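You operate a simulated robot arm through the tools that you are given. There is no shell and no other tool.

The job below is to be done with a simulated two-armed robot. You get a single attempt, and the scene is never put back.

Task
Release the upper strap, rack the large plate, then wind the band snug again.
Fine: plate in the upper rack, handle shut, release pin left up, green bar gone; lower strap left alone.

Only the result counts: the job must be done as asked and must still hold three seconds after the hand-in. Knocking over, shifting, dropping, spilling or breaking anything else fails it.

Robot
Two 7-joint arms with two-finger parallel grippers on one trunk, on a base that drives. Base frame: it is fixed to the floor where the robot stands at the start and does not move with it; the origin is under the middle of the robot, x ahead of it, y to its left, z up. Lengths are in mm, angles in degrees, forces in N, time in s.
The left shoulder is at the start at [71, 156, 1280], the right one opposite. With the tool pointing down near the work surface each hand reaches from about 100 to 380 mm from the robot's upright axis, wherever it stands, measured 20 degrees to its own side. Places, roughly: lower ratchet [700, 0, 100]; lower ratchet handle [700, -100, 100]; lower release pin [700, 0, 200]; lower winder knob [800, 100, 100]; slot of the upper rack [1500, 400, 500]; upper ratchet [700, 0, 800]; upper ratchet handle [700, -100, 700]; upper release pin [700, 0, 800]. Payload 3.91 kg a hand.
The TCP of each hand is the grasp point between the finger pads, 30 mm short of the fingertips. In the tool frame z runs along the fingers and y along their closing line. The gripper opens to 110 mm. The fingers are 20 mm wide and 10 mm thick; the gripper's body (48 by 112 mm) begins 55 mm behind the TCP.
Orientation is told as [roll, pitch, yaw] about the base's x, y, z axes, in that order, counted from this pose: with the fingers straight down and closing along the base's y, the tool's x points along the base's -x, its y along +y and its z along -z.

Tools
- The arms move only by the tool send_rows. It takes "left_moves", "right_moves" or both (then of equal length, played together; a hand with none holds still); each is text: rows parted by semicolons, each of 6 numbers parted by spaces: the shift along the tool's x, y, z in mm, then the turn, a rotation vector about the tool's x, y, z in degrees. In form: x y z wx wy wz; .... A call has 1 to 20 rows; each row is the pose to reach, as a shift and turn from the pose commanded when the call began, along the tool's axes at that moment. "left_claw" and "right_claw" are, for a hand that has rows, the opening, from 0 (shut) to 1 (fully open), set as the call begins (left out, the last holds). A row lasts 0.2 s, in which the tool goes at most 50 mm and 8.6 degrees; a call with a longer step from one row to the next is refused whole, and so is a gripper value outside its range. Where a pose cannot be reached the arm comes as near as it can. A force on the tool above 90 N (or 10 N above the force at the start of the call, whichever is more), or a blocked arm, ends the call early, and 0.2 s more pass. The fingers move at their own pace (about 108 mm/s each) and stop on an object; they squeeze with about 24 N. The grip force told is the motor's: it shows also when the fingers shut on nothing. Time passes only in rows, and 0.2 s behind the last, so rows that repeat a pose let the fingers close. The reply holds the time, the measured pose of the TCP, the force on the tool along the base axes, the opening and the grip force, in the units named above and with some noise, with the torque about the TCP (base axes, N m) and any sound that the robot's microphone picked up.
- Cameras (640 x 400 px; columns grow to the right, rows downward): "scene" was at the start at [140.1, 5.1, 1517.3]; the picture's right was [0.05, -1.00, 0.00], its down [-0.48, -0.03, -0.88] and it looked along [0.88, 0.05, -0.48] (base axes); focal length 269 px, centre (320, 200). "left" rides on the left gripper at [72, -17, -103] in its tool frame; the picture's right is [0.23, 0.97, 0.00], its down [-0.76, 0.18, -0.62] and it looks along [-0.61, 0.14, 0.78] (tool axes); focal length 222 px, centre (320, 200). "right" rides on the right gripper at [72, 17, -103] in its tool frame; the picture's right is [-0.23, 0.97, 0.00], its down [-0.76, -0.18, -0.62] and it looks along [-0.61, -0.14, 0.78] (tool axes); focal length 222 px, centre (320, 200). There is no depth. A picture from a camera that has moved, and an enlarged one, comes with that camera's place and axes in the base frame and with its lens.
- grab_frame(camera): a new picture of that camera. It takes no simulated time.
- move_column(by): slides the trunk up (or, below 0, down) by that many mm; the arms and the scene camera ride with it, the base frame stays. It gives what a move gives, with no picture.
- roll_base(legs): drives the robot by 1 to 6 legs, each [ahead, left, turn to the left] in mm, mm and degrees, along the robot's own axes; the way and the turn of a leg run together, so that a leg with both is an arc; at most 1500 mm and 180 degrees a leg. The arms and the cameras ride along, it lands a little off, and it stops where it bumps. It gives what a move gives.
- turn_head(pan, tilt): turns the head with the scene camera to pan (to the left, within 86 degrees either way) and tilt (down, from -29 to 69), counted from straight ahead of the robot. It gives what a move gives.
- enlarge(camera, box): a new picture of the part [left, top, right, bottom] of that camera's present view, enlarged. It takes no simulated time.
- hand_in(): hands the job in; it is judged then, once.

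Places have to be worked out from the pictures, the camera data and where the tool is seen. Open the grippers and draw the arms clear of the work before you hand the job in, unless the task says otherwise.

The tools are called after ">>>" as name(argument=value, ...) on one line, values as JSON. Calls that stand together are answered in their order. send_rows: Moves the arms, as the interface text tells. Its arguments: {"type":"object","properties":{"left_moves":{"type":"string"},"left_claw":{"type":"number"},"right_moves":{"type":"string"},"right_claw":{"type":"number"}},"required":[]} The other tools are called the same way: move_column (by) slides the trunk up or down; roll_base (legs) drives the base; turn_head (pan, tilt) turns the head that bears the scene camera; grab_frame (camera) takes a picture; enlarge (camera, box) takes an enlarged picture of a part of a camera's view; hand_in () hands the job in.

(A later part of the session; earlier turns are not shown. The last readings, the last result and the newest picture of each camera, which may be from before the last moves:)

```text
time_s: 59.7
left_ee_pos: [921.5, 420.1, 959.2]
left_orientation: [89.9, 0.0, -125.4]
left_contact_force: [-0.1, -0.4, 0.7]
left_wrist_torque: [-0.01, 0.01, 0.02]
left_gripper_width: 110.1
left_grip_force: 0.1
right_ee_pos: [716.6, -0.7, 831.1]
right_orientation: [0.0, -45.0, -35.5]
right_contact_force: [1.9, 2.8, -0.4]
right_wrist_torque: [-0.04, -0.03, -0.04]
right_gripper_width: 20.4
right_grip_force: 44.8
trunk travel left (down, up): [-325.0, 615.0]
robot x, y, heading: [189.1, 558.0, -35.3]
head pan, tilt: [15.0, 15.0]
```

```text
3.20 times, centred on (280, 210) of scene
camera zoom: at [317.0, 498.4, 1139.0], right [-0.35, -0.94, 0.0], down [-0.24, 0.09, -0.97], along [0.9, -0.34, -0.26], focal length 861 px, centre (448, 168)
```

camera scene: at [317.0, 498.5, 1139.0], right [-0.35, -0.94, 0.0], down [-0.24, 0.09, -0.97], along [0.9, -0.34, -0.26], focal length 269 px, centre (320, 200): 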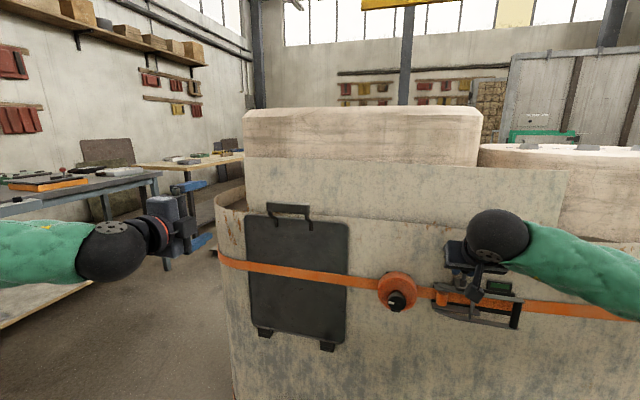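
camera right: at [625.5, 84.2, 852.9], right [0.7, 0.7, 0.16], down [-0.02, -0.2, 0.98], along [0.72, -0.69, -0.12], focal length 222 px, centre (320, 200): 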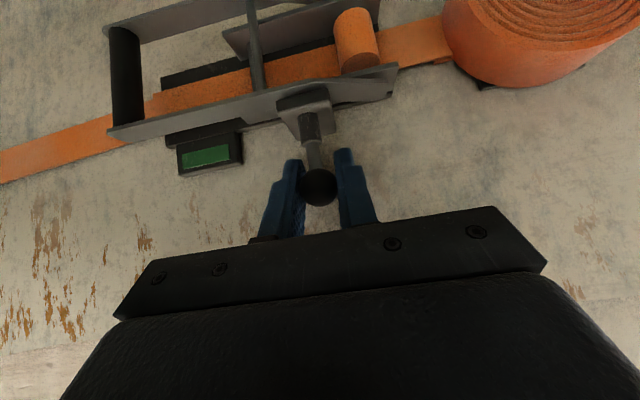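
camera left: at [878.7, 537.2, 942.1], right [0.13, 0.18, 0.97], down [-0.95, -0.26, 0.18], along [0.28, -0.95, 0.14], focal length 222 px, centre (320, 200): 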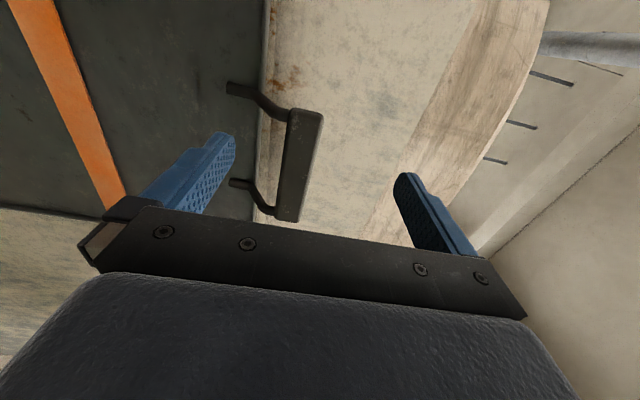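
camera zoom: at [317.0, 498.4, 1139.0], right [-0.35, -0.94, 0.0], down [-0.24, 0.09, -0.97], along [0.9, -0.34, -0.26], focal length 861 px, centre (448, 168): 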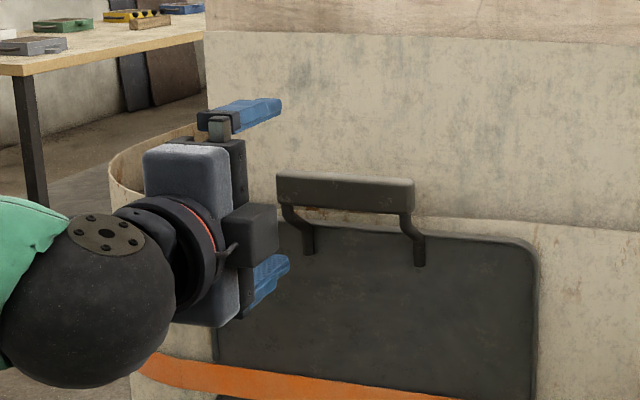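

The predicted handle position matches the camera (v 780–894, u 574, z 945). I narrow the fingers to about 50 mm, align, and slide over the bar.

>>> send_rows(left_moves="-14 -5 0 0 0 0; -28 -10 0 0 0 0; -40 -14 0 0 0 0; -40 -14 15 0 0 0; -40 -14 30 0 0 0; -40 -14 45 0 0 0; -40 -14 60 0 0 0; -40 -14 64 0 0 0; -40 -14 64 0 0 0", left_claw=0.46)

>>> grab_frame(camera="left")

>>> enlarge(camera="scene", box=[180, 150, 380, 270])

```text
time_s: 61.7
left_ee_pos: [948.7, 349.3, 945.1]
left_orientation: [90.0, 0.0, -125.5]
left_contact_force: [0.2, -0.5, 0.1]
left_wrist_torque: [-0.01, 0.01, -0.01]
left_gripper_width: 50.5
left_grip_force: 0.0
right_ee_pos: [717.9, -1.0, 831.0]
right_orientation: [0.0, -44.9, -35.5]
right_contact_force: [2.6, 3.6, -0.1]
right_wrist_torque: [0.0, 0.02, 0.03]
right_gripper_width: 20.4
right_grip_force: 44.5
trunk travel left (down, up): [-325.0, 615.0]
robot x, y, heading: [189.1, 560.5, -35.7]
head pan, tilt: [15.0, 15.0]
```

```text
taken
camera left: at [907.6, 467.7, 927.2], right [0.13, 0.18, 0.97], down [-0.95, -0.26, 0.18], along [0.28, -0.95, 0.14], focal length 222 px, centre (320, 200)
```

left: 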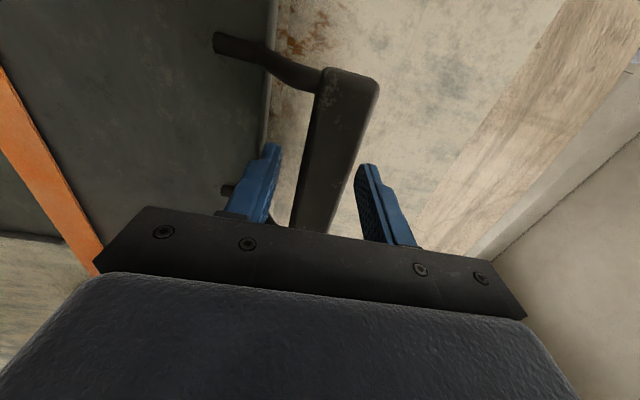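

```text
3.20 times, centred on (280, 210) of scene
camera zoom: at [316.9, 498.4, 1139.0], right [-0.35, -0.94, 0.0], down [-0.24, 0.09, -0.97], along [0.9, -0.34, -0.26], focal length 861 px, centre (448, 168)
```

zoom: 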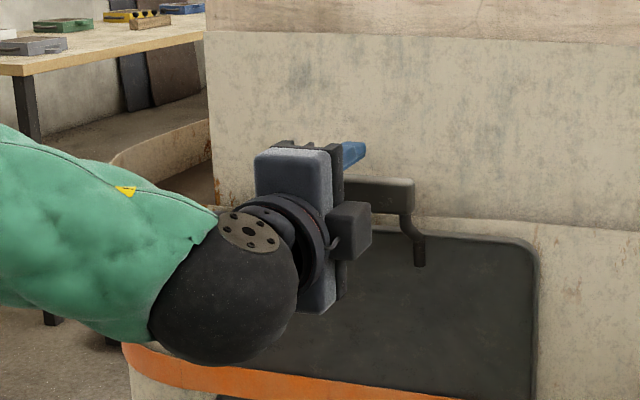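

The bar lies between the fingers, nearly centred. I close the left gripper on it.

>>> send_rows(left_moves="0 2 0 0 0 0; 0 2 0 0 0 0; 0 2 0 0 0 0", left_claw=0)

>>> grab_frame(camera="left")

```text
time_s: 62.5
left_ee_pos: [949.9, 348.1, 946.5]
left_orientation: [89.8, 0.1, -125.6]
left_contact_force: [-7.7, 6.2, -6.6]
left_wrist_torque: [0.07, -0.06, 0.18]
left_gripper_width: 27.8
left_grip_force: 23.5
right_ee_pos: [716.9, -1.4, 831.8]
right_orientation: [0.0, -44.8, -35.3]
right_contact_force: [-4.0, 3.2, 1.8]
right_wrist_torque: [-0.02, -0.05, -0.01]
right_gripper_width: 20.5
right_grip_force: 44.8
trunk travel left (down, up): [-325.0, 615.0]
robot x, y, heading: [189.6, 559.4, -35.5]
head pan, tilt: [15.0, 15.0]
```

```text
taken
camera left: at [907.7, 467.6, 928.3], right [0.13, 0.18, 0.97], down [-0.95, -0.26, 0.18], along [0.28, -0.95, 0.14], focal length 222 px, centre (320, 200)
```

left: 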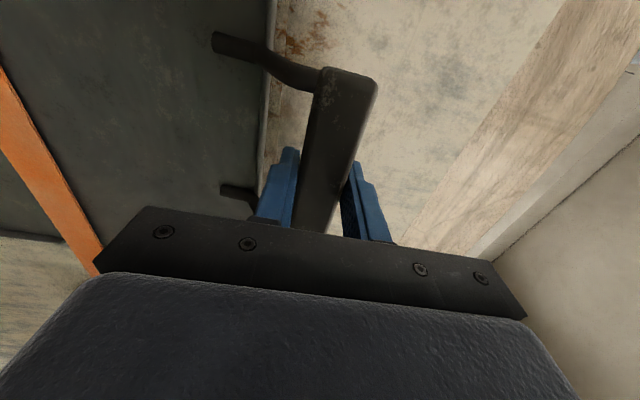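

The plate's handle is held (27.8 mm). Now I lift the release pin straight up with the right hand, about 20 mm, watching the force.

>>> turn_head(pan=-8, tilt=25)

>>> send_rows(right_moves="-3.5 0 -3.5 0 0 0; -7 0 -7 0 0 0; -10.6 0 -10.6 0 0 0; -14.1 0 -14.1 0 0 0; -14.1 0 -14.1 0 0 0")

>>> grab_frame(camera="right")

>>> enlarge(camera="scene", box=[270, 150, 470, 290])

```text
time_s: 63.4
left_ee_pos: [949.3, 349.9, 945.8]
left_orientation: [89.9, 0.0, -125.5]
left_contact_force: [-15.1, 11.4, -21.6]
left_wrist_torque: [0.13, 0.18, 0.05]
left_gripper_width: 28.1
left_grip_force: 23.8
right_ee_pos: [715.7, 0.1, 831.2]
right_orientation: [0.0, -45.0, -35.4]
right_contact_force: [-8.6, 2.0, 2.3]
right_wrist_torque: [-0.04, -0.04, 0.01]
right_gripper_width: 20.4
right_grip_force: 45.1
trunk travel left (down, up): [-325.0, 615.0]
robot x, y, heading: [192.8, 559.7, -35.4]
head pan, tilt: [-8.0, 25.0]
```

```text
time_s: 64.6
left_ee_pos: [950.4, 348.8, 945.9]
left_orientation: [89.9, 0.1, -125.5]
left_contact_force: [-29.7, 24.9, -24.2]
left_wrist_torque: [0.28, 0.35, -0.02]
left_gripper_width: 27.9
left_grip_force: 23.8
right_ee_pos: [718.1, -1.3, 848.9]
right_orientation: [-0.2, -44.7, -35.4]
right_contact_force: [-5.6, -4.1, -25.8]
right_wrist_torque: [0.04, 0.09, 0.01]
right_gripper_width: 20.6
right_grip_force: 44.9
trunk travel left (down, up): [-325.0, 615.0]
robot x, y, heading: [191.7, 561.3, -35.7]
head pan, tilt: [-8.0, 25.0]
```

```text
taken
camera right: at [625.7, 84.1, 870.6], right [0.7, 0.7, 0.16], down [-0.02, -0.2, 0.98], along [0.72, -0.68, -0.13], focal length 222 px, centre (320, 200)
```

right: 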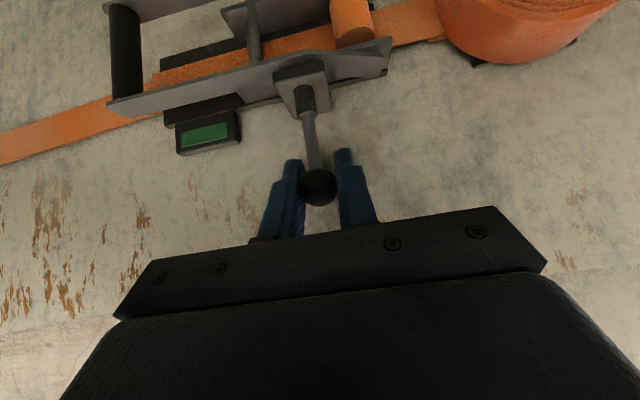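

```text
2.86 times, centred on (370, 220) of scene
camera zoom: at [297.3, 467.2, 1122.2], right [-0.69, -0.73, 0.0], down [-0.31, 0.29, -0.91], along [0.66, -0.62, -0.42], focal length 769 px, centre (177, 143)
```

zoom: 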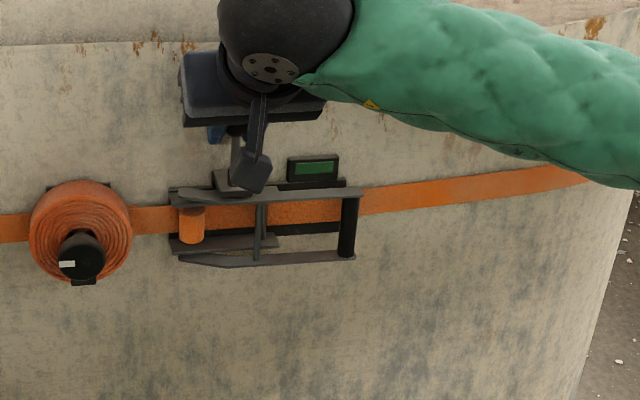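

The pin rose about 18 mm against ~26 N. The left hand's load is creeping up, so I ease it by 2 mm while lifting the pin a little further.

>>> send_rows(right_moves="-1.8 0 -1.8 0 0 0; -3.5 0 -3.5 0 0 0; -3.5 0 -3.5 0 0 0", left_moves="0 -1 -1 0 0 0; 0 -2 -2 0 0 0; 0 -2 -2 0 0 0")

>>> grab_frame(camera="right")

```text
time_s: 65.4
left_ee_pos: [949.4, 348.3, 945.0]
left_orientation: [90.1, 0.0, -125.5]
left_contact_force: [-7.1, -1.2, -10.0]
left_wrist_torque: [-0.31, -0.06, 0.44]
left_gripper_width: 27.9
left_grip_force: 24.0
right_ee_pos: [717.0, -0.8, 854.2]
right_orientation: [0.1, -44.7, -35.4]
right_contact_force: [2.4, 12.1, -38.4]
right_wrist_torque: [0.01, 0.01, -0.02]
right_gripper_width: 20.5
right_grip_force: 44.3
trunk travel left (down, up): [-325.0, 615.0]
robot x, y, heading: [191.1, 557.5, -35.4]
head pan, tilt: [-8.0, 25.0]
```

```text
taken
camera right: at [625.7, 83.8, 876.4], right [0.7, 0.7, 0.16], down [-0.02, -0.2, 0.98], along [0.72, -0.68, -0.13], focal length 222 px, centre (320, 200)
```

right: 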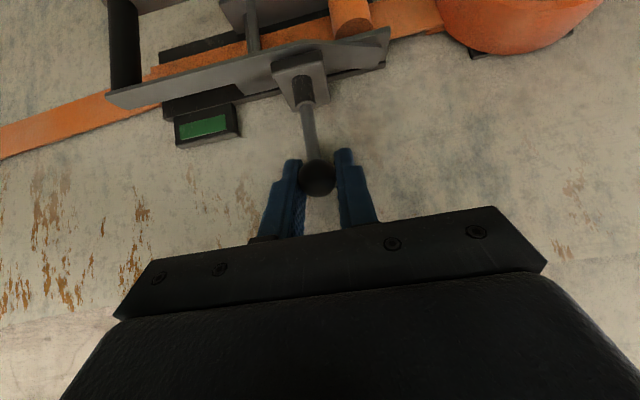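

The ball did not rise further (it slipped slightly in the pads), so the pin is at its upper stop. I ease back and open the right fingers to see whether the pin stays up.

>>> send_rows(right_moves="3.5 0 3.5 0 0 0; 3.5 0 3.5 0 0 0")

>>> send_rows(right_moves="0 0 0 0 0 0; 0 0 0 0 0 0; 0 0 0 0 0 0", right_claw=0.6)

>>> grab_frame(camera="right")

```text
time_s: 66.0
left_ee_pos: [950.1, 349.2, 946.1]
left_orientation: [90.0, 0.0, -125.5]
left_contact_force: [12.0, -24.8, -9.1]
left_wrist_torque: [-0.2, -0.41, 0.03]
left_gripper_width: 28.2
left_grip_force: 23.9
right_ee_pos: [717.1, -1.2, 853.6]
right_orientation: [0.1, -45.1, -35.5]
right_contact_force: [0.5, 25.7, 1.2]
right_wrist_torque: [-0.11, -0.48, 0.02]
right_gripper_width: 20.3
right_grip_force: 45.1
trunk travel left (down, up): [-325.0, 615.0]
robot x, y, heading: [191.6, 561.5, -35.8]
head pan, tilt: [-8.0, 25.0]
```

```text
time_s: 66.8
left_ee_pos: [949.5, 349.5, 944.1]
left_orientation: [90.0, 0.0, -125.3]
left_contact_force: [17.9, -13.6, 1.2]
left_wrist_torque: [-0.03, 0.08, -0.17]
left_gripper_width: 28.1
left_grip_force: 23.7
right_ee_pos: [717.0, -2.8, 850.2]
right_orientation: [-0.1, -44.9, -35.5]
right_contact_force: [0.9, -0.2, 0.3]
right_wrist_torque: [-0.02, 0.02, -0.03]
right_gripper_width: 66.1
right_grip_force: 0.7
trunk travel left (down, up): [-325.0, 615.0]
robot x, y, heading: [186.8, 559.4, -35.6]
head pan, tilt: [-8.0, 25.0]
```

```text
taken
camera right: at [625.4, 82.3, 871.7], right [0.7, 0.7, 0.16], down [-0.02, -0.2, 0.98], along [0.72, -0.69, -0.13], focal length 222 px, centre (320, 200)
```

right: 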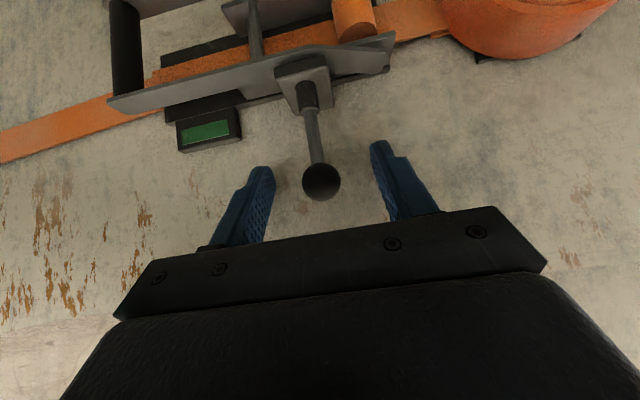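

The pin stays up on its own. I back the right hand off and bring it level in front of the handle's grip bar (about u 568, v 301, z 740).

>>> send_rows(right_moves="0 0 -25 0 0 0; 0 0 -50 0 0 0; 0 0 -80 0 0 0", left_moves="0 0 0.5 0 0 0; 0 0 1 0 0 0; 0 0 1 0 0 0")

>>> send_rows(right_moves="19.2 -14.1 10.3 0 -5.6 0; 38.4 -28.2 20.5 0 -11.3 0; 57.7 -42.4 30.8 0 -16.9 0; 76.9 -56.5 41 0 -22.5 0; 96.1 -70.6 51.3 0 -28.1 0; 115.4 -84.8 61.6 0 -33.8 0; 134.6 -98.9 71.8 0 -39.4 0; 153.8 -113 82.1 0 -45 0; 153.8 -113 82.1 0 -45 0")

>>> grab_frame(camera="right")

>>> enlarge(camera="scene", box=[270, 150, 470, 290])

```text
time_s: 67.6
left_ee_pos: [949.9, 349.2, 944.7]
left_orientation: [90.0, 0.0, -125.5]
left_contact_force: [17.6, -11.0, 12.7]
left_wrist_torque: [0.01, 0.19, -0.24]
left_gripper_width: 28.2
left_grip_force: 23.8
right_ee_pos: [669.7, 32.2, 906.1]
right_orientation: [-0.1, -44.9, -35.5]
right_contact_force: [-0.2, 0.6, -0.8]
right_wrist_torque: [0.01, 0.02, -0.02]
right_gripper_width: 66.0
right_grip_force: 0.1
trunk travel left (down, up): [-325.0, 615.0]
robot x, y, heading: [193.2, 559.9, -35.5]
head pan, tilt: [-8.0, 25.0]
```

```text
time_s: 69.6
left_ee_pos: [950.5, 349.1, 942.9]
left_orientation: [89.9, 0.0, -125.5]
left_contact_force: [19.2, -12.1, 4.9]
left_wrist_torque: [0.01, -0.11, -0.01]
left_gripper_width: 27.9
left_grip_force: 23.9
right_ee_pos: [592.0, -27.8, 808.6]
right_orientation: [6.6, -71.8, -40.8]
right_contact_force: [-0.5, 0.0, 0.6]
right_wrist_torque: [0.0, -0.01, -0.02]
right_gripper_width: 66.1
right_grip_force: 0.0
right hand out of reach, approached as far as the arm can: row 5, 6, 7, 8, 9
trunk travel left (down, up): [-325.0, 615.0]
robot x, y, heading: [187.1, 561.8, -35.6]
head pan, tilt: [-8.0, 25.0]
```

```text
taken
camera right: at [502.2, 54.9, 771.5], right [0.6, 0.76, 0.25], down [-0.41, 0.03, 0.91], along [0.68, -0.65, 0.33], focal length 222 px, centre (320, 200)
```

right: 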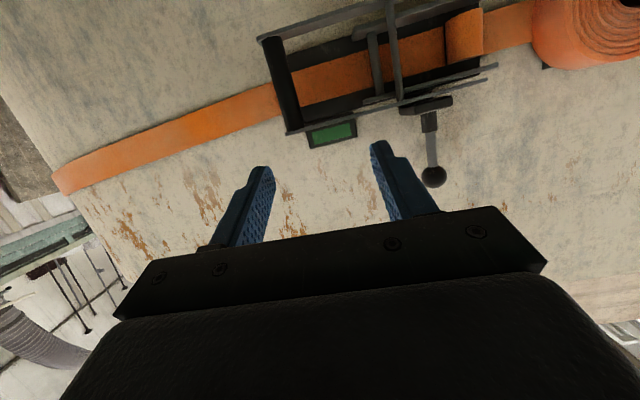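

```text
2.86 times, centred on (370, 220) of scene
camera zoom: at [297.1, 466.7, 1122.6], right [-0.69, -0.73, 0.0], down [-0.31, 0.29, -0.91], along [0.66, -0.62, -0.42], focal length 769 px, centre (177, 143)
```

zoom: 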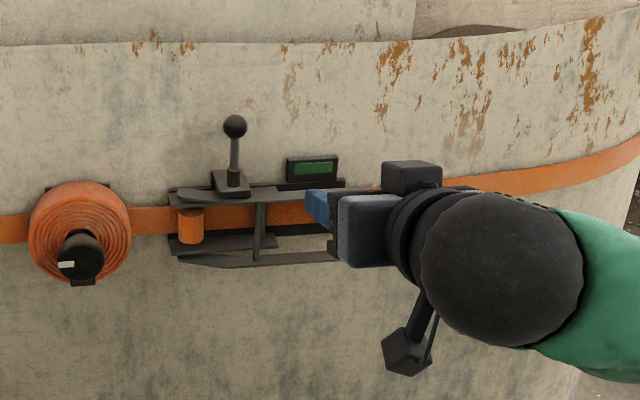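

The right arm is too folded to reach level at this distance. The strap is still tight, so I free the left hand from the handle and withdraw it, then back the base off by 200 mm.

>>> send_rows(left_moves="0 0 0 0 0 0; 0 0 0 0 0 0; 0 0 -20 0 0 0; 0 0 -45 0 0 0; 0 0 -70 0 0 0", left_claw=0.46)

>>> grab_frame(camera="left")

```text
time_s: 70.8
left_ee_pos: [889.9, 391.7, 944.3]
left_orientation: [90.1, 0.0, -125.5]
left_contact_force: [-0.4, 0.1, 0.6]
left_wrist_torque: [-0.03, -0.02, -0.01]
left_gripper_width: 50.8
left_grip_force: 0.1
right_ee_pos: [591.6, -28.7, 808.3]
right_orientation: [6.6, -71.9, -40.7]
right_contact_force: [-1.2, 0.2, 0.0]
right_wrist_torque: [-0.02, 0.02, 0.01]
right_gripper_width: 66.2
right_grip_force: 0.1
trunk travel left (down, up): [-325.0, 615.0]
robot x, y, heading: [191.1, 560.3, -35.7]
head pan, tilt: [-8.0, 25.0]
```

```text
taken
camera left: at [848.6, 509.8, 926.8], right [0.13, 0.18, 0.97], down [-0.95, -0.26, 0.18], along [0.28, -0.95, 0.14], focal length 222 px, centre (320, 200)
```

left: 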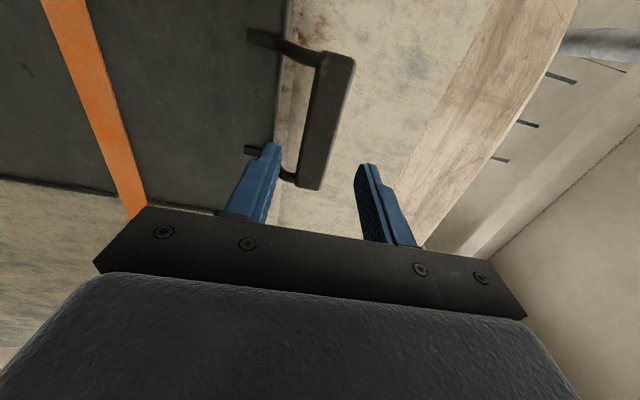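

Left hand is clear of the handle. I back the base up 200 mm.

>>> roll_base(legs=[[-200, 0, 0]])

```text
time_s: 72.4
left_ee_pos: [729.7, 502.7, 943.3]
left_orientation: [90.2, 0.0, -125.9]
left_contact_force: [-0.4, 0.6, -0.3]
left_wrist_torque: [0.0, -0.03, -0.03]
left_gripper_width: 50.9
left_grip_force: 0.1
right_ee_pos: [427.6, 86.7, 809.0]
right_orientation: [6.6, -72.0, -41.0]
right_contact_force: [1.0, 0.3, -0.1]
right_wrist_torque: [0.0, 0.01, 0.0]
right_gripper_width: 66.0
right_grip_force: 0.0
trunk travel left (down, up): [-325.0, 615.0]
robot x, y, heading: [28.0, 676.0, -35.9]
head pan, tilt: [-8.0, 25.0]
```

Base is back. I bring the left hand toward the handle again and level the right hand in front of the grip bar.

>>> send_rows(left_moves="0.8 0.3 33 0 0.1 0; 1.6 0.6 67 0 0.1 0; 2.4 0.9 100 0 0.2 0; 3.2 1.2 133 0 0.3 0; 4 1.5 167 0 0.4 0; 4.8 1.7 200 0 0.4 0; 4.8 1.7 200 0 0.4 0", right_moves="1.6 -3.7 32 0.2 -3 -0.3; 3.2 -7.3 64 0.4 -6 -0.6; 4.9 -11 96 0.6 -9 -1; 6.5 -14.6 128 0.7 -12 -1.3; 8.1 -18.3 160 0.9 -15 -1.6; 9.7 -21.9 192 1.1 -17.9 -1.9; 9.7 -21.9 192 1.1 -17.9 -1.9")

>>> grab_frame(camera="left")

>>> grab_frame(camera="right")

>>> grab_frame(camera="scene")

```text
time_s: 74.2
left_ee_pos: [894.3, 385.0, 944.3]
left_orientation: [89.9, 0.0, -125.4]
left_contact_force: [0.9, -1.2, 0.0]
left_wrist_torque: [0.0, -0.04, -0.03]
left_gripper_width: 50.5
left_grip_force: 0.0
right_ee_pos: [511.0, -44.6, 916.8]
right_orientation: [-107.0, -67.0, 81.2]
right_contact_force: [0.8, -0.5, -0.1]
right_wrist_torque: [-0.02, 0.0, -0.04]
right_gripper_width: 66.1
right_grip_force: 0.0
right hand out of reach, approached as far as the arm can: row 1, 2, 3, 4, 5, 6, 7
trunk travel left (down, up): [-325.0, 615.0]
robot x, y, heading: [32.1, 674.8, -35.9]
head pan, tilt: [-8.0, 25.0]
stopped in row 7 (right hand): the arm was blocked; the commanded pose is now the measured one
```

```text
taken
camera left: at [852.1, 503.9, 926.9], right [0.13, 0.18, 0.97], down [-0.95, -0.26, 0.18], along [0.28, -0.95, 0.14], focal length 222 px, centre (320, 200)
```

left: 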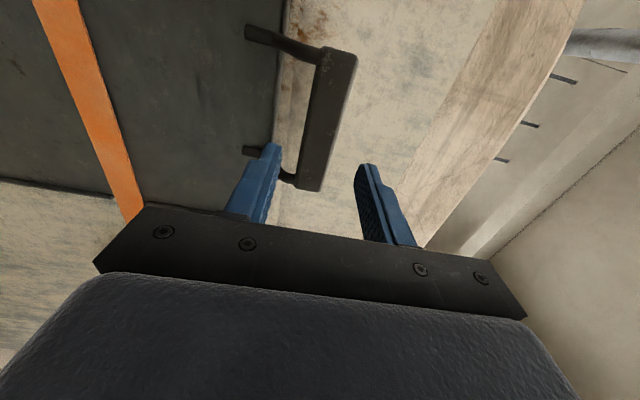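

```text
taken
camera right: at [419.8, -16.9, 831.5], right [0.42, 0.89, -0.15], down [-0.59, 0.4, 0.7], along [0.68, -0.2, 0.7], focal length 222 px, centre (320, 200)
```

right: 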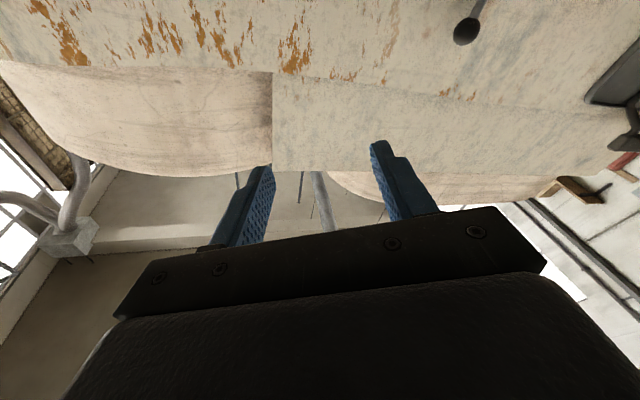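

```text
taken
camera scene: at [135.2, 582.4, 1122.9], right [-0.69, -0.72, 0.0], down [-0.31, 0.29, -0.91], along [0.65, -0.63, -0.42], focal length 269 px, centre (320, 200)
```

scene: 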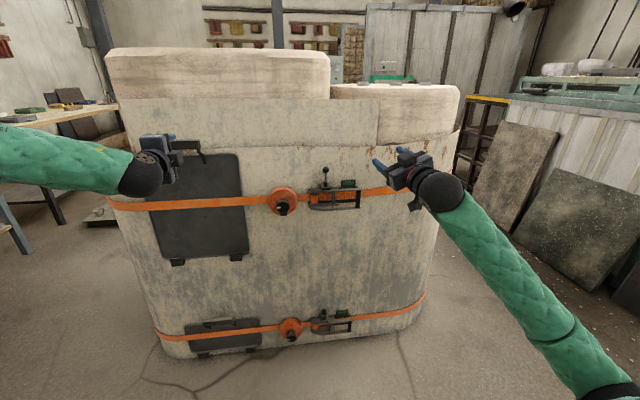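

The left hand is ready, but the right arm hit its limit in the level pose. I bring the right hand back to the comfortable 45° tilt in front of the wall.

>>> send_rows(right_moves="1.6 13.4 -1.7 0.1 7.56 3.46; 3.3 26.9 -3.3 0.2 15.1 6.9; 4.9 40.3 -5 0.3 22.7 10.4; 6.6 53.7 -6.7 0.4 30.2 13.8; 8.2 67.1 -8.4 0.5 37.8 17.3; 9.9 80.6 -10 0.6 45.3 20.7; 11.5 94 -11.7 0.7 52.9 24.2; 11.5 94 -11.7 0.7 52.9 24.2")

>>> grab_frame(camera="scene")

```text
time_s: 76.0
left_ee_pos: [893.3, 385.0, 945.4]
left_orientation: [89.9, 0.1, -125.5]
left_contact_force: [0.2, -0.1, 0.2]
left_wrist_torque: [0.01, 0.0, 0.0]
left_gripper_width: 50.9
left_grip_force: 0.2
right_ee_pos: [538.5, 34.3, 868.4]
right_orientation: [0.2, -44.9, -35.4]
right_contact_force: [0.5, 0.5, -0.3]
right_wrist_torque: [0.0, -0.01, 0.0]
right_gripper_width: 65.8
right_grip_force: 0.0
trunk travel left (down, up): [-325.0, 615.0]
robot x, y, heading: [29.2, 670.7, -35.7]
head pan, tilt: [-8.0, 25.0]
```

```text
taken
camera scene: at [134.8, 581.9, 1122.8], right [-0.69, -0.72, 0.0], down [-0.31, 0.29, -0.91], along [0.65, -0.63, -0.42], focal length 269 px, centre (320, 200)
```

scene: 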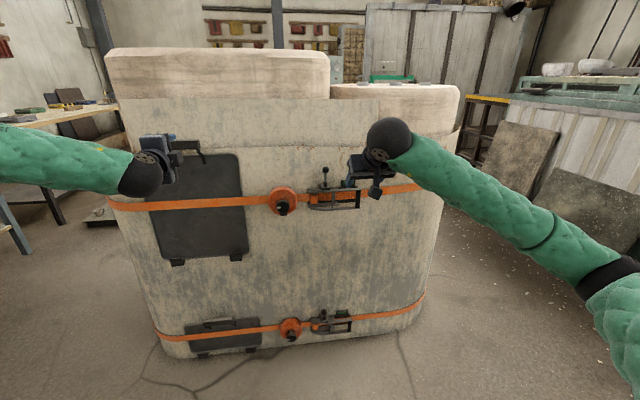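

Back in a good pose at u 418, v 341, z 868. Now I approach the grip bar with a moderate tilt (pitch -65) instead of fully level.

>>> send_rows(right_moves="2.5 -7.8 24.3 0 -4 0; 5 -15.6 48.5 0 -8 0; 7.5 -23.4 72.8 0 -12 0; 9.9 -31.2 97 0 -16 0; 12.4 -39 121.3 0 -20 0; 12.4 -39 121.3 0 -20 0")

>>> grab_frame(camera="right")

>>> enlarge(camera="scene", box=[240, 130, 440, 260])

```text
time_s: 77.4
left_ee_pos: [893.5, 385.9, 945.3]
left_orientation: [90.1, -0.1, -125.5]
left_contact_force: [0.5, -0.2, 0.2]
left_wrist_torque: [0.0, 0.02, 0.0]
left_gripper_width: 50.7
left_grip_force: 0.1
right_ee_pos: [577.4, -44.2, 773.7]
right_orientation: [0.1, -64.9, -35.4]
right_contact_force: [0.0, 0.3, -0.3]
right_wrist_torque: [0.04, 0.0, -0.04]
right_gripper_width: 66.1
right_grip_force: 0.1
trunk travel left (down, up): [-325.0, 615.0]
robot x, y, heading: [29.4, 678.1, -36.2]
head pan, tilt: [-8.0, 25.0]
```

```text
taken
camera right: at [486.5, 41.1, 750.8], right [0.64, 0.74, 0.21], down [-0.3, -0.01, 0.95], along [0.71, -0.67, 0.22], focal length 222 px, centre (320, 200)
```

right: 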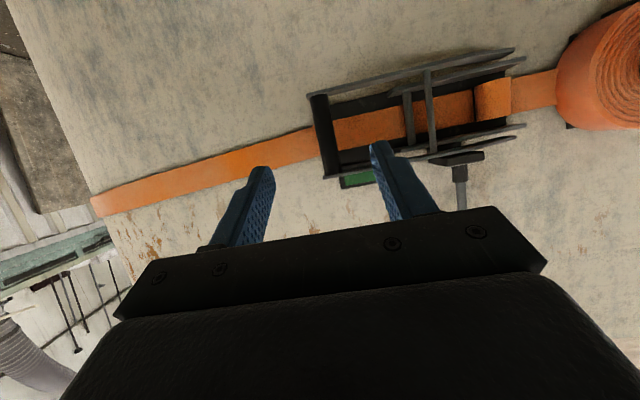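

```text
3.08 times, centred on (340, 195) of scene
camera zoom: at [134.9, 582.0, 1122.8], right [-0.69, -0.72, 0.0], down [-0.31, 0.29, -0.91], along [0.65, -0.63, -0.42], focal length 828 px, centre (258, 215)
```

zoom: 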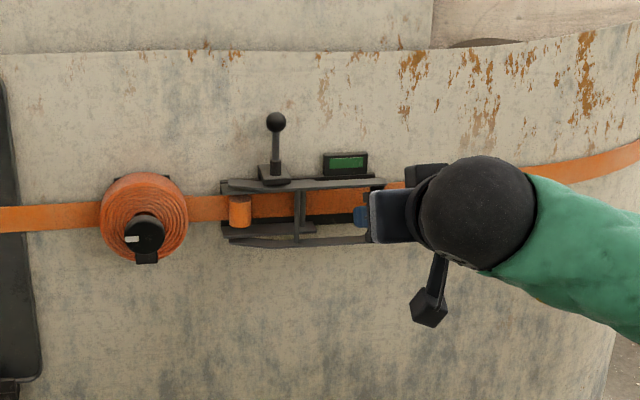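

The grip bar is on the tool axis, about 5 mm to the left, 80 mm ahead. First I re-grip the plate's handle with the left hand.

>>> send_rows(left_moves="4 0 15 0 0 0; 4 0 30 0 0 0; 4 0 45 0 0 0; 4 0 60 0 0 0; 4 0 66 0 0 0; 4 0 66 0 0 0")

>>> send_rows(left_moves="0 0 0 0 0 0; 0 0 0 0 0 0; 0 0 0 0 0 0", left_claw=0)

>>> grab_frame(camera="left")

```text
time_s: 78.8
left_ee_pos: [952.3, 347.7, 943.5]
left_orientation: [90.0, 0.0, -125.5]
left_contact_force: [0.0, -0.4, 0.7]
left_wrist_torque: [0.01, -0.02, 0.01]
left_gripper_width: 50.5
left_grip_force: 0.1
right_ee_pos: [578.9, -43.4, 773.8]
right_orientation: [0.1, -65.0, -35.4]
right_contact_force: [-0.1, 0.4, 0.1]
right_wrist_torque: [0.02, -0.02, 0.0]
right_gripper_width: 66.1
right_grip_force: 0.0
trunk travel left (down, up): [-325.0, 615.0]
robot x, y, heading: [25.6, 671.1, -36.1]
head pan, tilt: [-8.0, 25.0]
```

```text
time_s: 79.6
left_ee_pos: [952.7, 349.1, 944.9]
left_orientation: [90.0, 0.0, -125.5]
left_contact_force: [0.4, -0.7, -0.9]
left_wrist_torque: [-0.17, -0.04, 0.01]
left_gripper_width: 28.0
left_grip_force: 23.6
right_ee_pos: [578.7, -44.8, 773.5]
right_orientation: [0.0, -64.9, -35.4]
right_contact_force: [0.8, 0.8, 1.0]
right_wrist_torque: [0.02, 0.03, -0.01]
right_gripper_width: 66.1
right_grip_force: 0.0
trunk travel left (down, up): [-325.0, 615.0]
robot x, y, heading: [30.9, 678.1, -35.6]
head pan, tilt: [-8.0, 25.0]
```

```text
taken
camera left: at [909.3, 467.2, 926.4], right [0.13, 0.18, 0.97], down [-0.95, -0.26, 0.18], along [0.28, -0.95, 0.14], focal length 222 px, centre (320, 200)
```

left: 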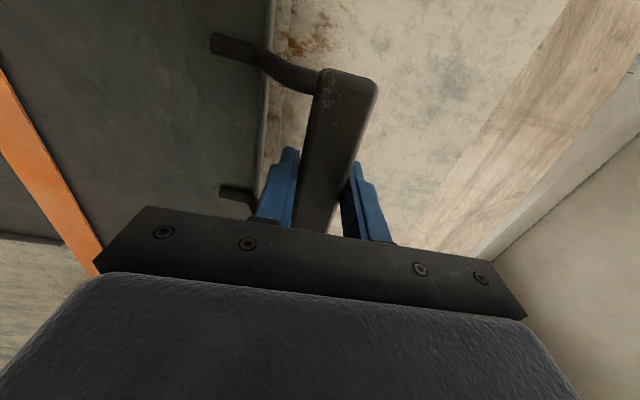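

The plate is held without strain. Now the right hand advances onto the ratchet's grip bar and closes.

>>> send_rows(right_moves="0 5 20 0 0 0; 0 5 40 0 0 0; 0 5 60 0 0 0; 0 5 76 0 0 0; 0 5 76 0 0 0")

>>> grab_frame(camera="right")

```text
time_s: 80.8
left_ee_pos: [951.0, 348.9, 943.9]
left_orientation: [90.1, 0.0, -125.5]
left_contact_force: [-0.8, -1.4, 0.3]
left_wrist_torque: [-0.19, 0.02, -0.07]
left_gripper_width: 27.9
left_grip_force: 23.9
right_ee_pos: [634.9, -80.8, 741.4]
right_orientation: [0.1, -64.9, -35.4]
right_contact_force: [0.4, -0.1, 0.2]
right_wrist_torque: [0.0, 0.0, -0.02]
right_gripper_width: 66.2
right_grip_force: 0.0
trunk travel left (down, up): [-325.0, 615.0]
robot x, y, heading: [32.6, 675.1, -35.9]
head pan, tilt: [-8.0, 25.0]
```

```text
taken
camera right: at [544.0, 4.7, 719.1], right [0.64, 0.74, 0.21], down [-0.3, -0.01, 0.95], along [0.71, -0.67, 0.22], focal length 222 px, centre (320, 200)
```

right: 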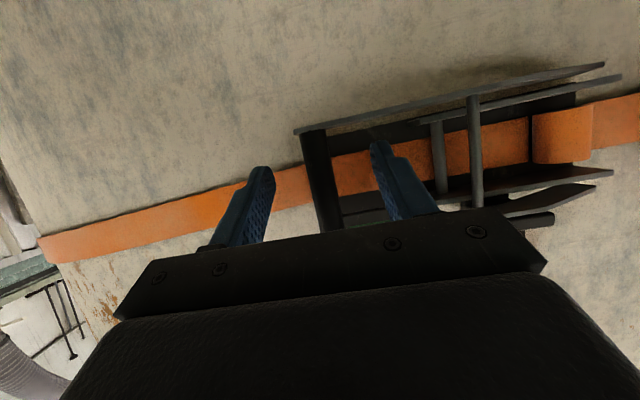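

The bar is centred between the fingers. I close the right gripper on it.

>>> send_rows(right_moves="0 0 0 0 0 0; 0 0 0 0 0 0; 0 0 0 0 0 0", right_claw=0)

>>> grab_frame(camera="right")

```text
time_s: 81.6
left_ee_pos: [951.1, 348.2, 944.1]
left_orientation: [90.1, 0.1, -125.5]
left_contact_force: [-4.2, -6.7, -0.1]
left_wrist_torque: [-0.17, 0.08, 0.45]
left_gripper_width: 28.0
left_grip_force: 24.3
right_ee_pos: [637.1, -79.9, 741.1]
right_orientation: [0.2, -64.9, -35.3]
right_contact_force: [5.4, 5.9, 0.6]
right_wrist_torque: [-0.08, -0.03, 0.11]
right_gripper_width: 15.5
right_grip_force: 45.4
trunk travel left (down, up): [-325.0, 615.0]
robot x, y, heading: [28.1, 674.9, -36.0]
head pan, tilt: [-8.0, 25.0]
```

```text
taken
camera right: at [544.4, 5.4, 719.0], right [0.64, 0.74, 0.21], down [-0.3, -0.01, 0.95], along [0.71, -0.67, 0.22], focal length 222 px, centre (320, 200)
```

right: 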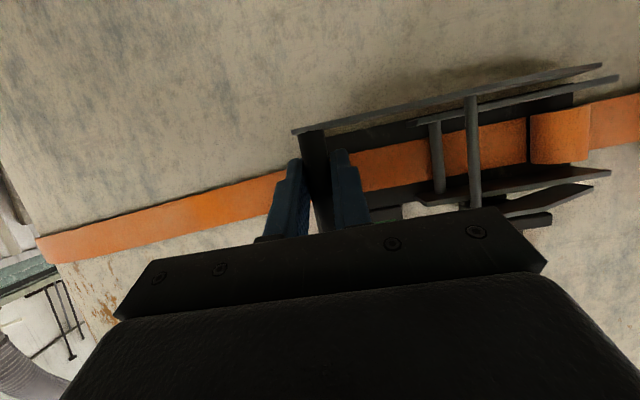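

The grip bar is held (15.5 mm). The hinge is at the spindle (u 590, v 450), radius ~148 mm; I swing the handle open the first 20° along its arc.

>>> send_rows(right_moves="5.3 2.6 -11.4 0 0 0; 10.6 6.4 -22.7 0 0 0; 15.6 11.2 -33.5 0 0 0; 20.5 17 -43.9 0 0 0; 20.5 17 -43.9 0 0 0")

>>> enlarge(camera="scene", box=[220, 120, 440, 260])

>>> grab_frame(camera="right")

```text
time_s: 82.8
left_ee_pos: [951.9, 349.5, 944.8]
left_orientation: [89.9, 0.0, -125.4]
left_contact_force: [4.9, 16.1, -0.1]
left_wrist_torque: [-0.18, 0.01, -0.36]
left_gripper_width: 28.1
left_grip_force: 23.4
right_ee_pos: [607.0, -40.3, 740.7]
right_orientation: [0.1, -64.9, -35.5]
right_contact_force: [-30.6, -16.6, -7.1]
right_wrist_torque: [0.02, 0.32, -0.39]
right_gripper_width: 15.6
right_grip_force: 45.2
trunk travel left (down, up): [-325.0, 615.0]
robot x, y, heading: [32.2, 674.8, -35.7]
head pan, tilt: [-8.0, 25.0]
```

```text
2.86 times, centred on (330, 190) of scene
camera zoom: at [134.1, 581.5, 1122.7], right [-0.69, -0.72, 0.0], down [-0.3, 0.29, -0.91], along [0.65, -0.63, -0.42], focal length 769 px, centre (291, 229)
```

zoom: 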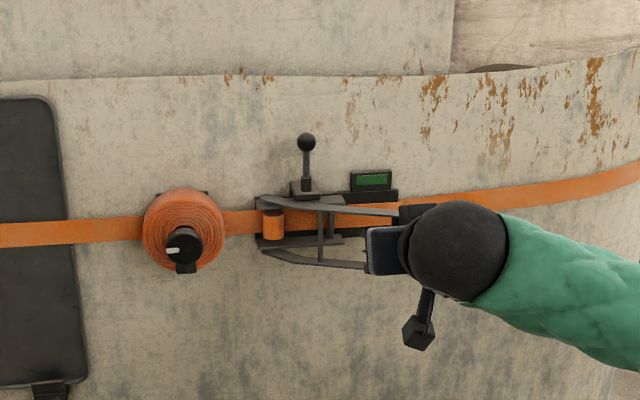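

```text
taken
camera right: at [514.3, 45.9, 719.2], right [0.64, 0.74, 0.21], down [-0.3, 0.0, 0.95], along [0.7, -0.68, 0.22], focal length 222 px, centre (320, 200)
```

right: 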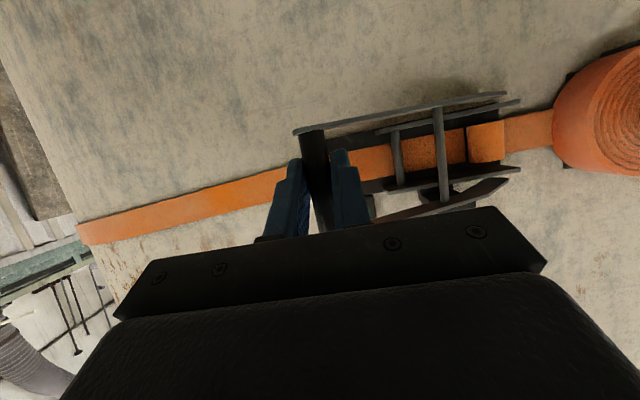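

The handle swings freely; the force is mostly radial (my arc is ~2 mm tight). I continue opening with a slightly larger radius.

>>> send_rows(right_moves="4.5 5.5 -9.8 0 0 0; 9.1 11.8 -19.6 0 0 0; 13.4 20.6 -28.6 0 0 0; 17.3 30.1 -37.1 0 0 0; 20.8 40.7 -44.7 0 0 0; 24 51.9 -51.4 0 0 0; 24 51.9 -51.4 0 0 0")

>>> enlarge(camera="scene", box=[220, 120, 440, 260])

```text
time_s: 84.4
left_ee_pos: [951.4, 349.9, 943.8]
left_orientation: [90.0, 0.1, -125.6]
left_contact_force: [4.5, 2.3, 0.3]
left_wrist_torque: [-0.15, 0.05, 0.08]
left_gripper_width: 28.0
left_grip_force: 23.4
right_ee_pos: [593.9, 39.4, 741.4]
right_orientation: [0.3, -64.8, -35.4]
right_contact_force: [-17.9, 3.8, -8.8]
right_wrist_torque: [0.03, 0.05, 0.09]
right_gripper_width: 15.8
right_grip_force: 45.1
trunk travel left (down, up): [-325.0, 615.0]
robot x, y, heading: [28.5, 677.8, -35.9]
head pan, tilt: [-8.0, 25.0]
```

```text
2.86 times, centred on (330, 190) of scene
camera zoom: at [135.4, 581.6, 1122.6], right [-0.69, -0.72, 0.0], down [-0.31, 0.29, -0.91], along [0.65, -0.63, -0.42], focal length 769 px, centre (291, 229)
```

zoom: 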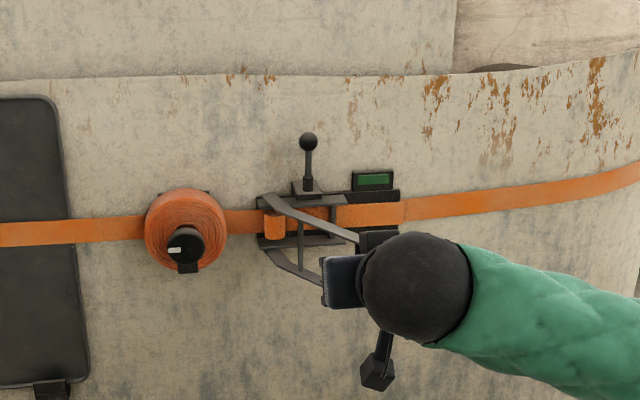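

Handle at about 50° open and smooth. I go on to about 80° open and check the green bar and strap.

>>> send_rows(right_moves="3.2 12.6 -6.8 0 0 0; 5.5 24.8 -11.7 0 0 0; 7.3 37.5 -15.6 0 0 0; 8.7 50.6 -18.6 0 0 0; 9.6 63.7 -20.5 0 0 0; 9.9 77 -21.3 0 0 0; 9.9 77 -21.3 0 0 0")

>>> enlarge(camera="scene", box=[220, 120, 440, 260])

>>> grab_frame(camera="right")

```text
time_s: 86.0
left_ee_pos: [951.1, 347.5, 945.3]
left_orientation: [90.0, 0.0, -125.4]
left_contact_force: [-8.3, 5.9, 0.9]
left_wrist_torque: [-0.32, -0.11, -0.07]
left_gripper_width: 27.8
left_grip_force: 23.8
right_ee_pos: [618.2, 114.2, 742.1]
right_orientation: [0.2, -65.0, -35.4]
right_contact_force: [-1.7, 0.2, -13.2]
right_wrist_torque: [0.05, 0.12, -0.08]
right_gripper_width: 15.6
right_grip_force: 45.4
trunk travel left (down, up): [-325.0, 615.0]
robot x, y, heading: [28.5, 676.9, -35.8]
head pan, tilt: [-8.0, 25.0]
```

```text
2.86 times, centred on (330, 190) of scene
camera zoom: at [134.9, 581.7, 1122.7], right [-0.69, -0.72, 0.0], down [-0.31, 0.29, -0.91], along [0.65, -0.63, -0.42], focal length 769 px, centre (291, 229)
```

zoom: 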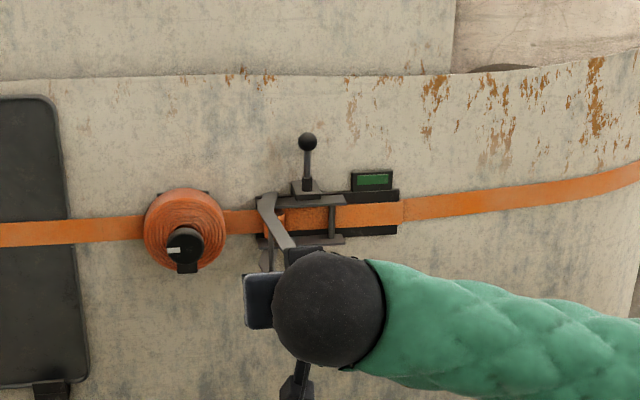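

```text
taken
camera right: at [525.9, 200.1, 719.6], right [0.64, 0.74, 0.21], down [-0.3, -0.01, 0.95], along [0.71, -0.67, 0.22], focal length 222 px, centre (320, 200)
```

right: 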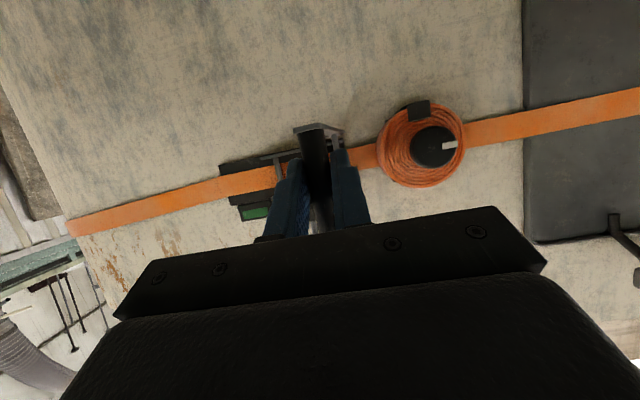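

The green bar still shows, and the handle swings on without a stop. I keep opening it past perpendicular, watching force and sound.

>>> send_rows(right_moves="-0.1 13.3 0.2 0 0 0; -0.6 26.7 1.4 0 0 0; -1.7 39.6 3.6 0 0 0; -3.3 52.7 7 0 0 0; -5.2 65.2 11.2 0 0 0; -7.7 77.2 16.6 0 0 0; -7.7 77.2 16.6 0 0 0")

>>> enlarge(camera="scene", box=[220, 120, 440, 260])

>>> grab_frame(camera="right")

```text
time_s: 87.6
left_ee_pos: [950.7, 347.6, 944.9]
left_orientation: [90.0, 0.2, -125.5]
left_contact_force: [-12.8, 9.5, -0.7]
left_wrist_torque: [-0.19, -0.05, -0.39]
left_gripper_width: 28.1
left_grip_force: 24.1
right_ee_pos: [678.6, 165.8, 743.8]
right_orientation: [0.1, -65.0, -35.5]
right_contact_force: [3.2, -10.8, -9.9]
right_wrist_torque: [0.3, 0.52, -0.18]
right_gripper_width: 15.4
right_grip_force: 45.3
trunk travel left (down, up): [-325.0, 615.0]
robot x, y, heading: [30.7, 676.1, -35.7]
head pan, tilt: [-8.0, 25.0]
```

```text
2.86 times, centred on (330, 190) of scene
camera zoom: at [135.0, 581.6, 1122.8], right [-0.69, -0.72, 0.0], down [-0.31, 0.29, -0.91], along [0.65, -0.63, -0.42], focal length 769 px, centre (291, 229)
```

zoom: 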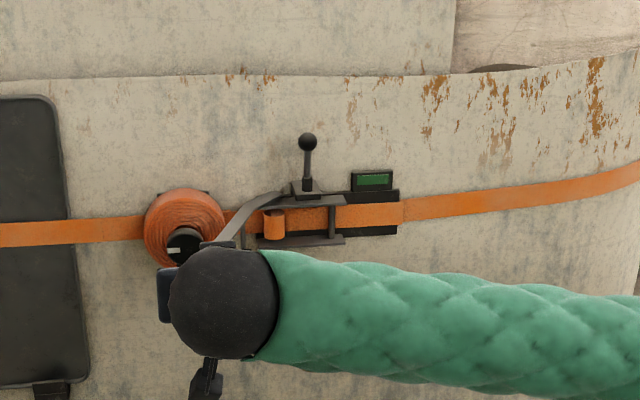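

```text
taken
camera right: at [586.6, 250.3, 720.8], right [0.64, 0.74, 0.21], down [-0.3, -0.01, 0.95], along [0.7, -0.67, 0.22], focal length 222 px, centre (320, 200)
```

right: 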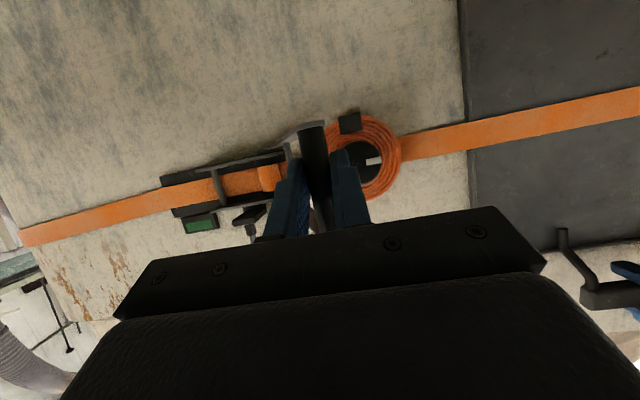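

Still free at about 110° with no sound. I open a bit more, to about 130°.

>>> send_rows(right_moves="-3 11.4 6.3 0 0 0; -6.2 22.3 13.3 0 0 0; -9.9 32.4 21.3 0 0 0; -14 41.7 30 0 0 0; -14 41.7 30 0 0 0")

>>> enlarge(camera="scene", box=[220, 120, 440, 260])

>>> grab_frame(camera="right")

```text
time_s: 88.8
left_ee_pos: [951.0, 348.7, 943.6]
left_orientation: [90.0, 0.1, -125.5]
left_contact_force: [-14.8, 26.3, 0.3]
left_wrist_torque: [-0.07, 0.24, 0.43]
left_gripper_width: 27.9
left_grip_force: 23.9
right_ee_pos: [727.2, 178.9, 743.7]
right_orientation: [0.1, -64.9, -35.6]
right_contact_force: [2.8, -46.2, -6.3]
right_wrist_torque: [-0.35, -0.08, -0.46]
right_gripper_width: 15.3
right_grip_force: 44.8
trunk travel left (down, up): [-325.0, 615.0]
robot x, y, heading: [27.9, 674.4, -35.8]
head pan, tilt: [-8.0, 25.0]
```

```text
2.86 times, centred on (330, 190) of scene
camera zoom: at [134.6, 581.0, 1122.7], right [-0.69, -0.72, 0.0], down [-0.3, 0.29, -0.91], along [0.65, -0.63, -0.42], focal length 769 px, centre (291, 229)
```

zoom: 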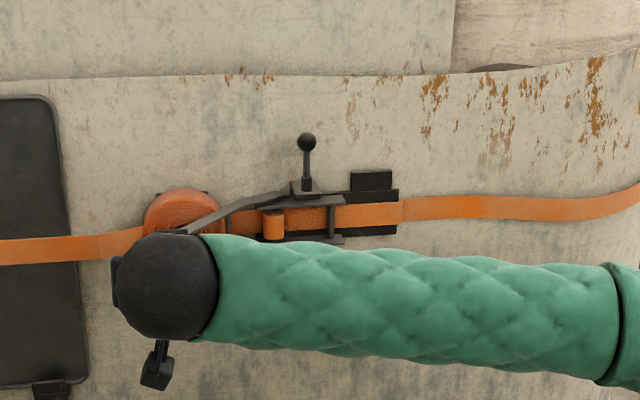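

```text
taken
camera right: at [635.7, 265.2, 720.9], right [0.64, 0.74, 0.21], down [-0.3, -0.01, 0.95], along [0.7, -0.68, 0.22], focal length 222 px, centre (320, 200)
```

right: 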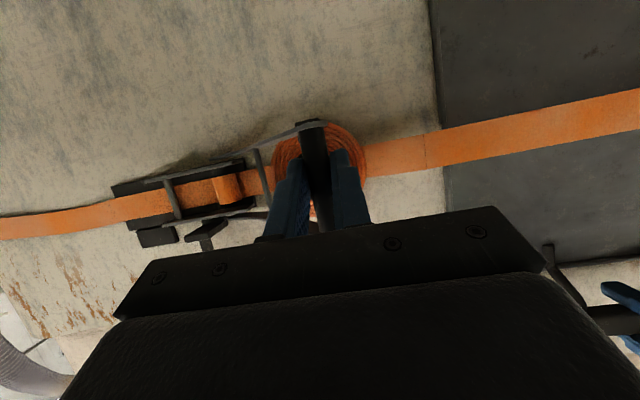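

The strap went slack and the green bar vanished at ~130°. I release the grip bar and withdraw the right hand, checking that the handle stays.

>>> send_rows(right_moves="0 -2 -1 0 0 0; 0 -2 -1 0 0 0; 0 -2 -1 0 0 0", right_claw=0.5)

>>> send_rows(right_moves="0 0 -20 0 0 0; 0 0 -50 0 0 0; 0 0 -90 0 0 0; 0 -40 -120 0 0 0; 0 -80 -140 0 0 0; 0 -110 -150 0 0 0")

>>> grab_frame(camera="scene")

>>> enlarge(camera="scene", box=[220, 120, 440, 260])

```text
time_s: 89.6
left_ee_pos: [952.2, 349.1, 942.4]
left_orientation: [90.0, 0.1, -125.5]
left_contact_force: [-0.4, 0.7, -0.1]
left_wrist_torque: [0.23, 0.07, -0.41]
left_gripper_width: 28.1
left_grip_force: 24.2
right_ee_pos: [727.4, 181.2, 742.8]
right_orientation: [0.0, -64.9, -35.3]
right_contact_force: [-0.4, -0.7, -0.9]
right_wrist_torque: [-0.01, 0.0, -0.02]
right_gripper_width: 55.2
right_grip_force: 0.1
trunk travel left (down, up): [-325.0, 615.0]
robot x, y, heading: [27.3, 677.4, -35.9]
head pan, tilt: [-8.0, 25.0]
```

```text
time_s: 91.0
left_ee_pos: [951.4, 349.4, 943.6]
left_orientation: [90.0, 0.2, -125.6]
left_contact_force: [-2.4, -1.0, 0.8]
left_wrist_torque: [0.41, 0.47, 0.38]
left_gripper_width: 28.0
left_grip_force: 24.1
right_ee_pos: [552.0, 170.0, 803.4]
right_orientation: [0.1, -64.9, -35.5]
right_contact_force: [0.0, -0.2, 0.3]
right_wrist_torque: [-0.01, -0.02, -0.03]
right_gripper_width: 54.9
right_grip_force: 0.0
trunk travel left (down, up): [-325.0, 615.0]
robot x, y, heading: [30.2, 679.4, -35.8]
head pan, tilt: [-8.0, 25.0]
```

```text
taken
camera scene: at [135.1, 581.8, 1122.7], right [-0.69, -0.72, 0.0], down [-0.31, 0.29, -0.91], along [0.65, -0.63, -0.42], focal length 269 px, centre (320, 200)
```

scene: 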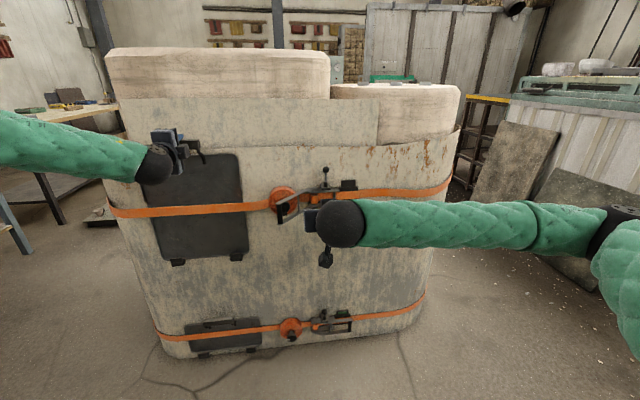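

```text
2.86 times, centred on (330, 190) of scene
camera zoom: at [135.1, 581.8, 1122.7], right [-0.69, -0.72, 0.0], down [-0.31, 0.29, -0.91], along [0.65, -0.63, -0.42], focal length 769 px, centre (291, 229)
```

zoom: 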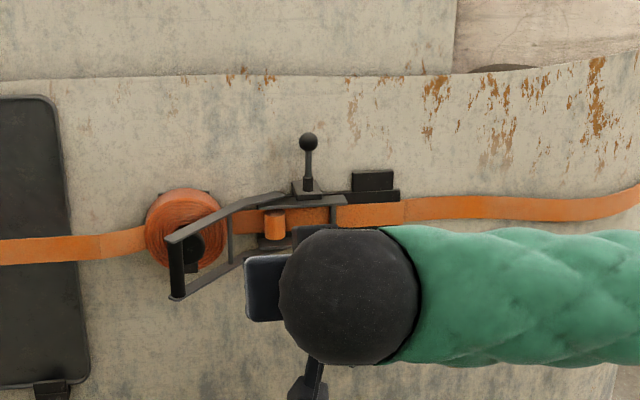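

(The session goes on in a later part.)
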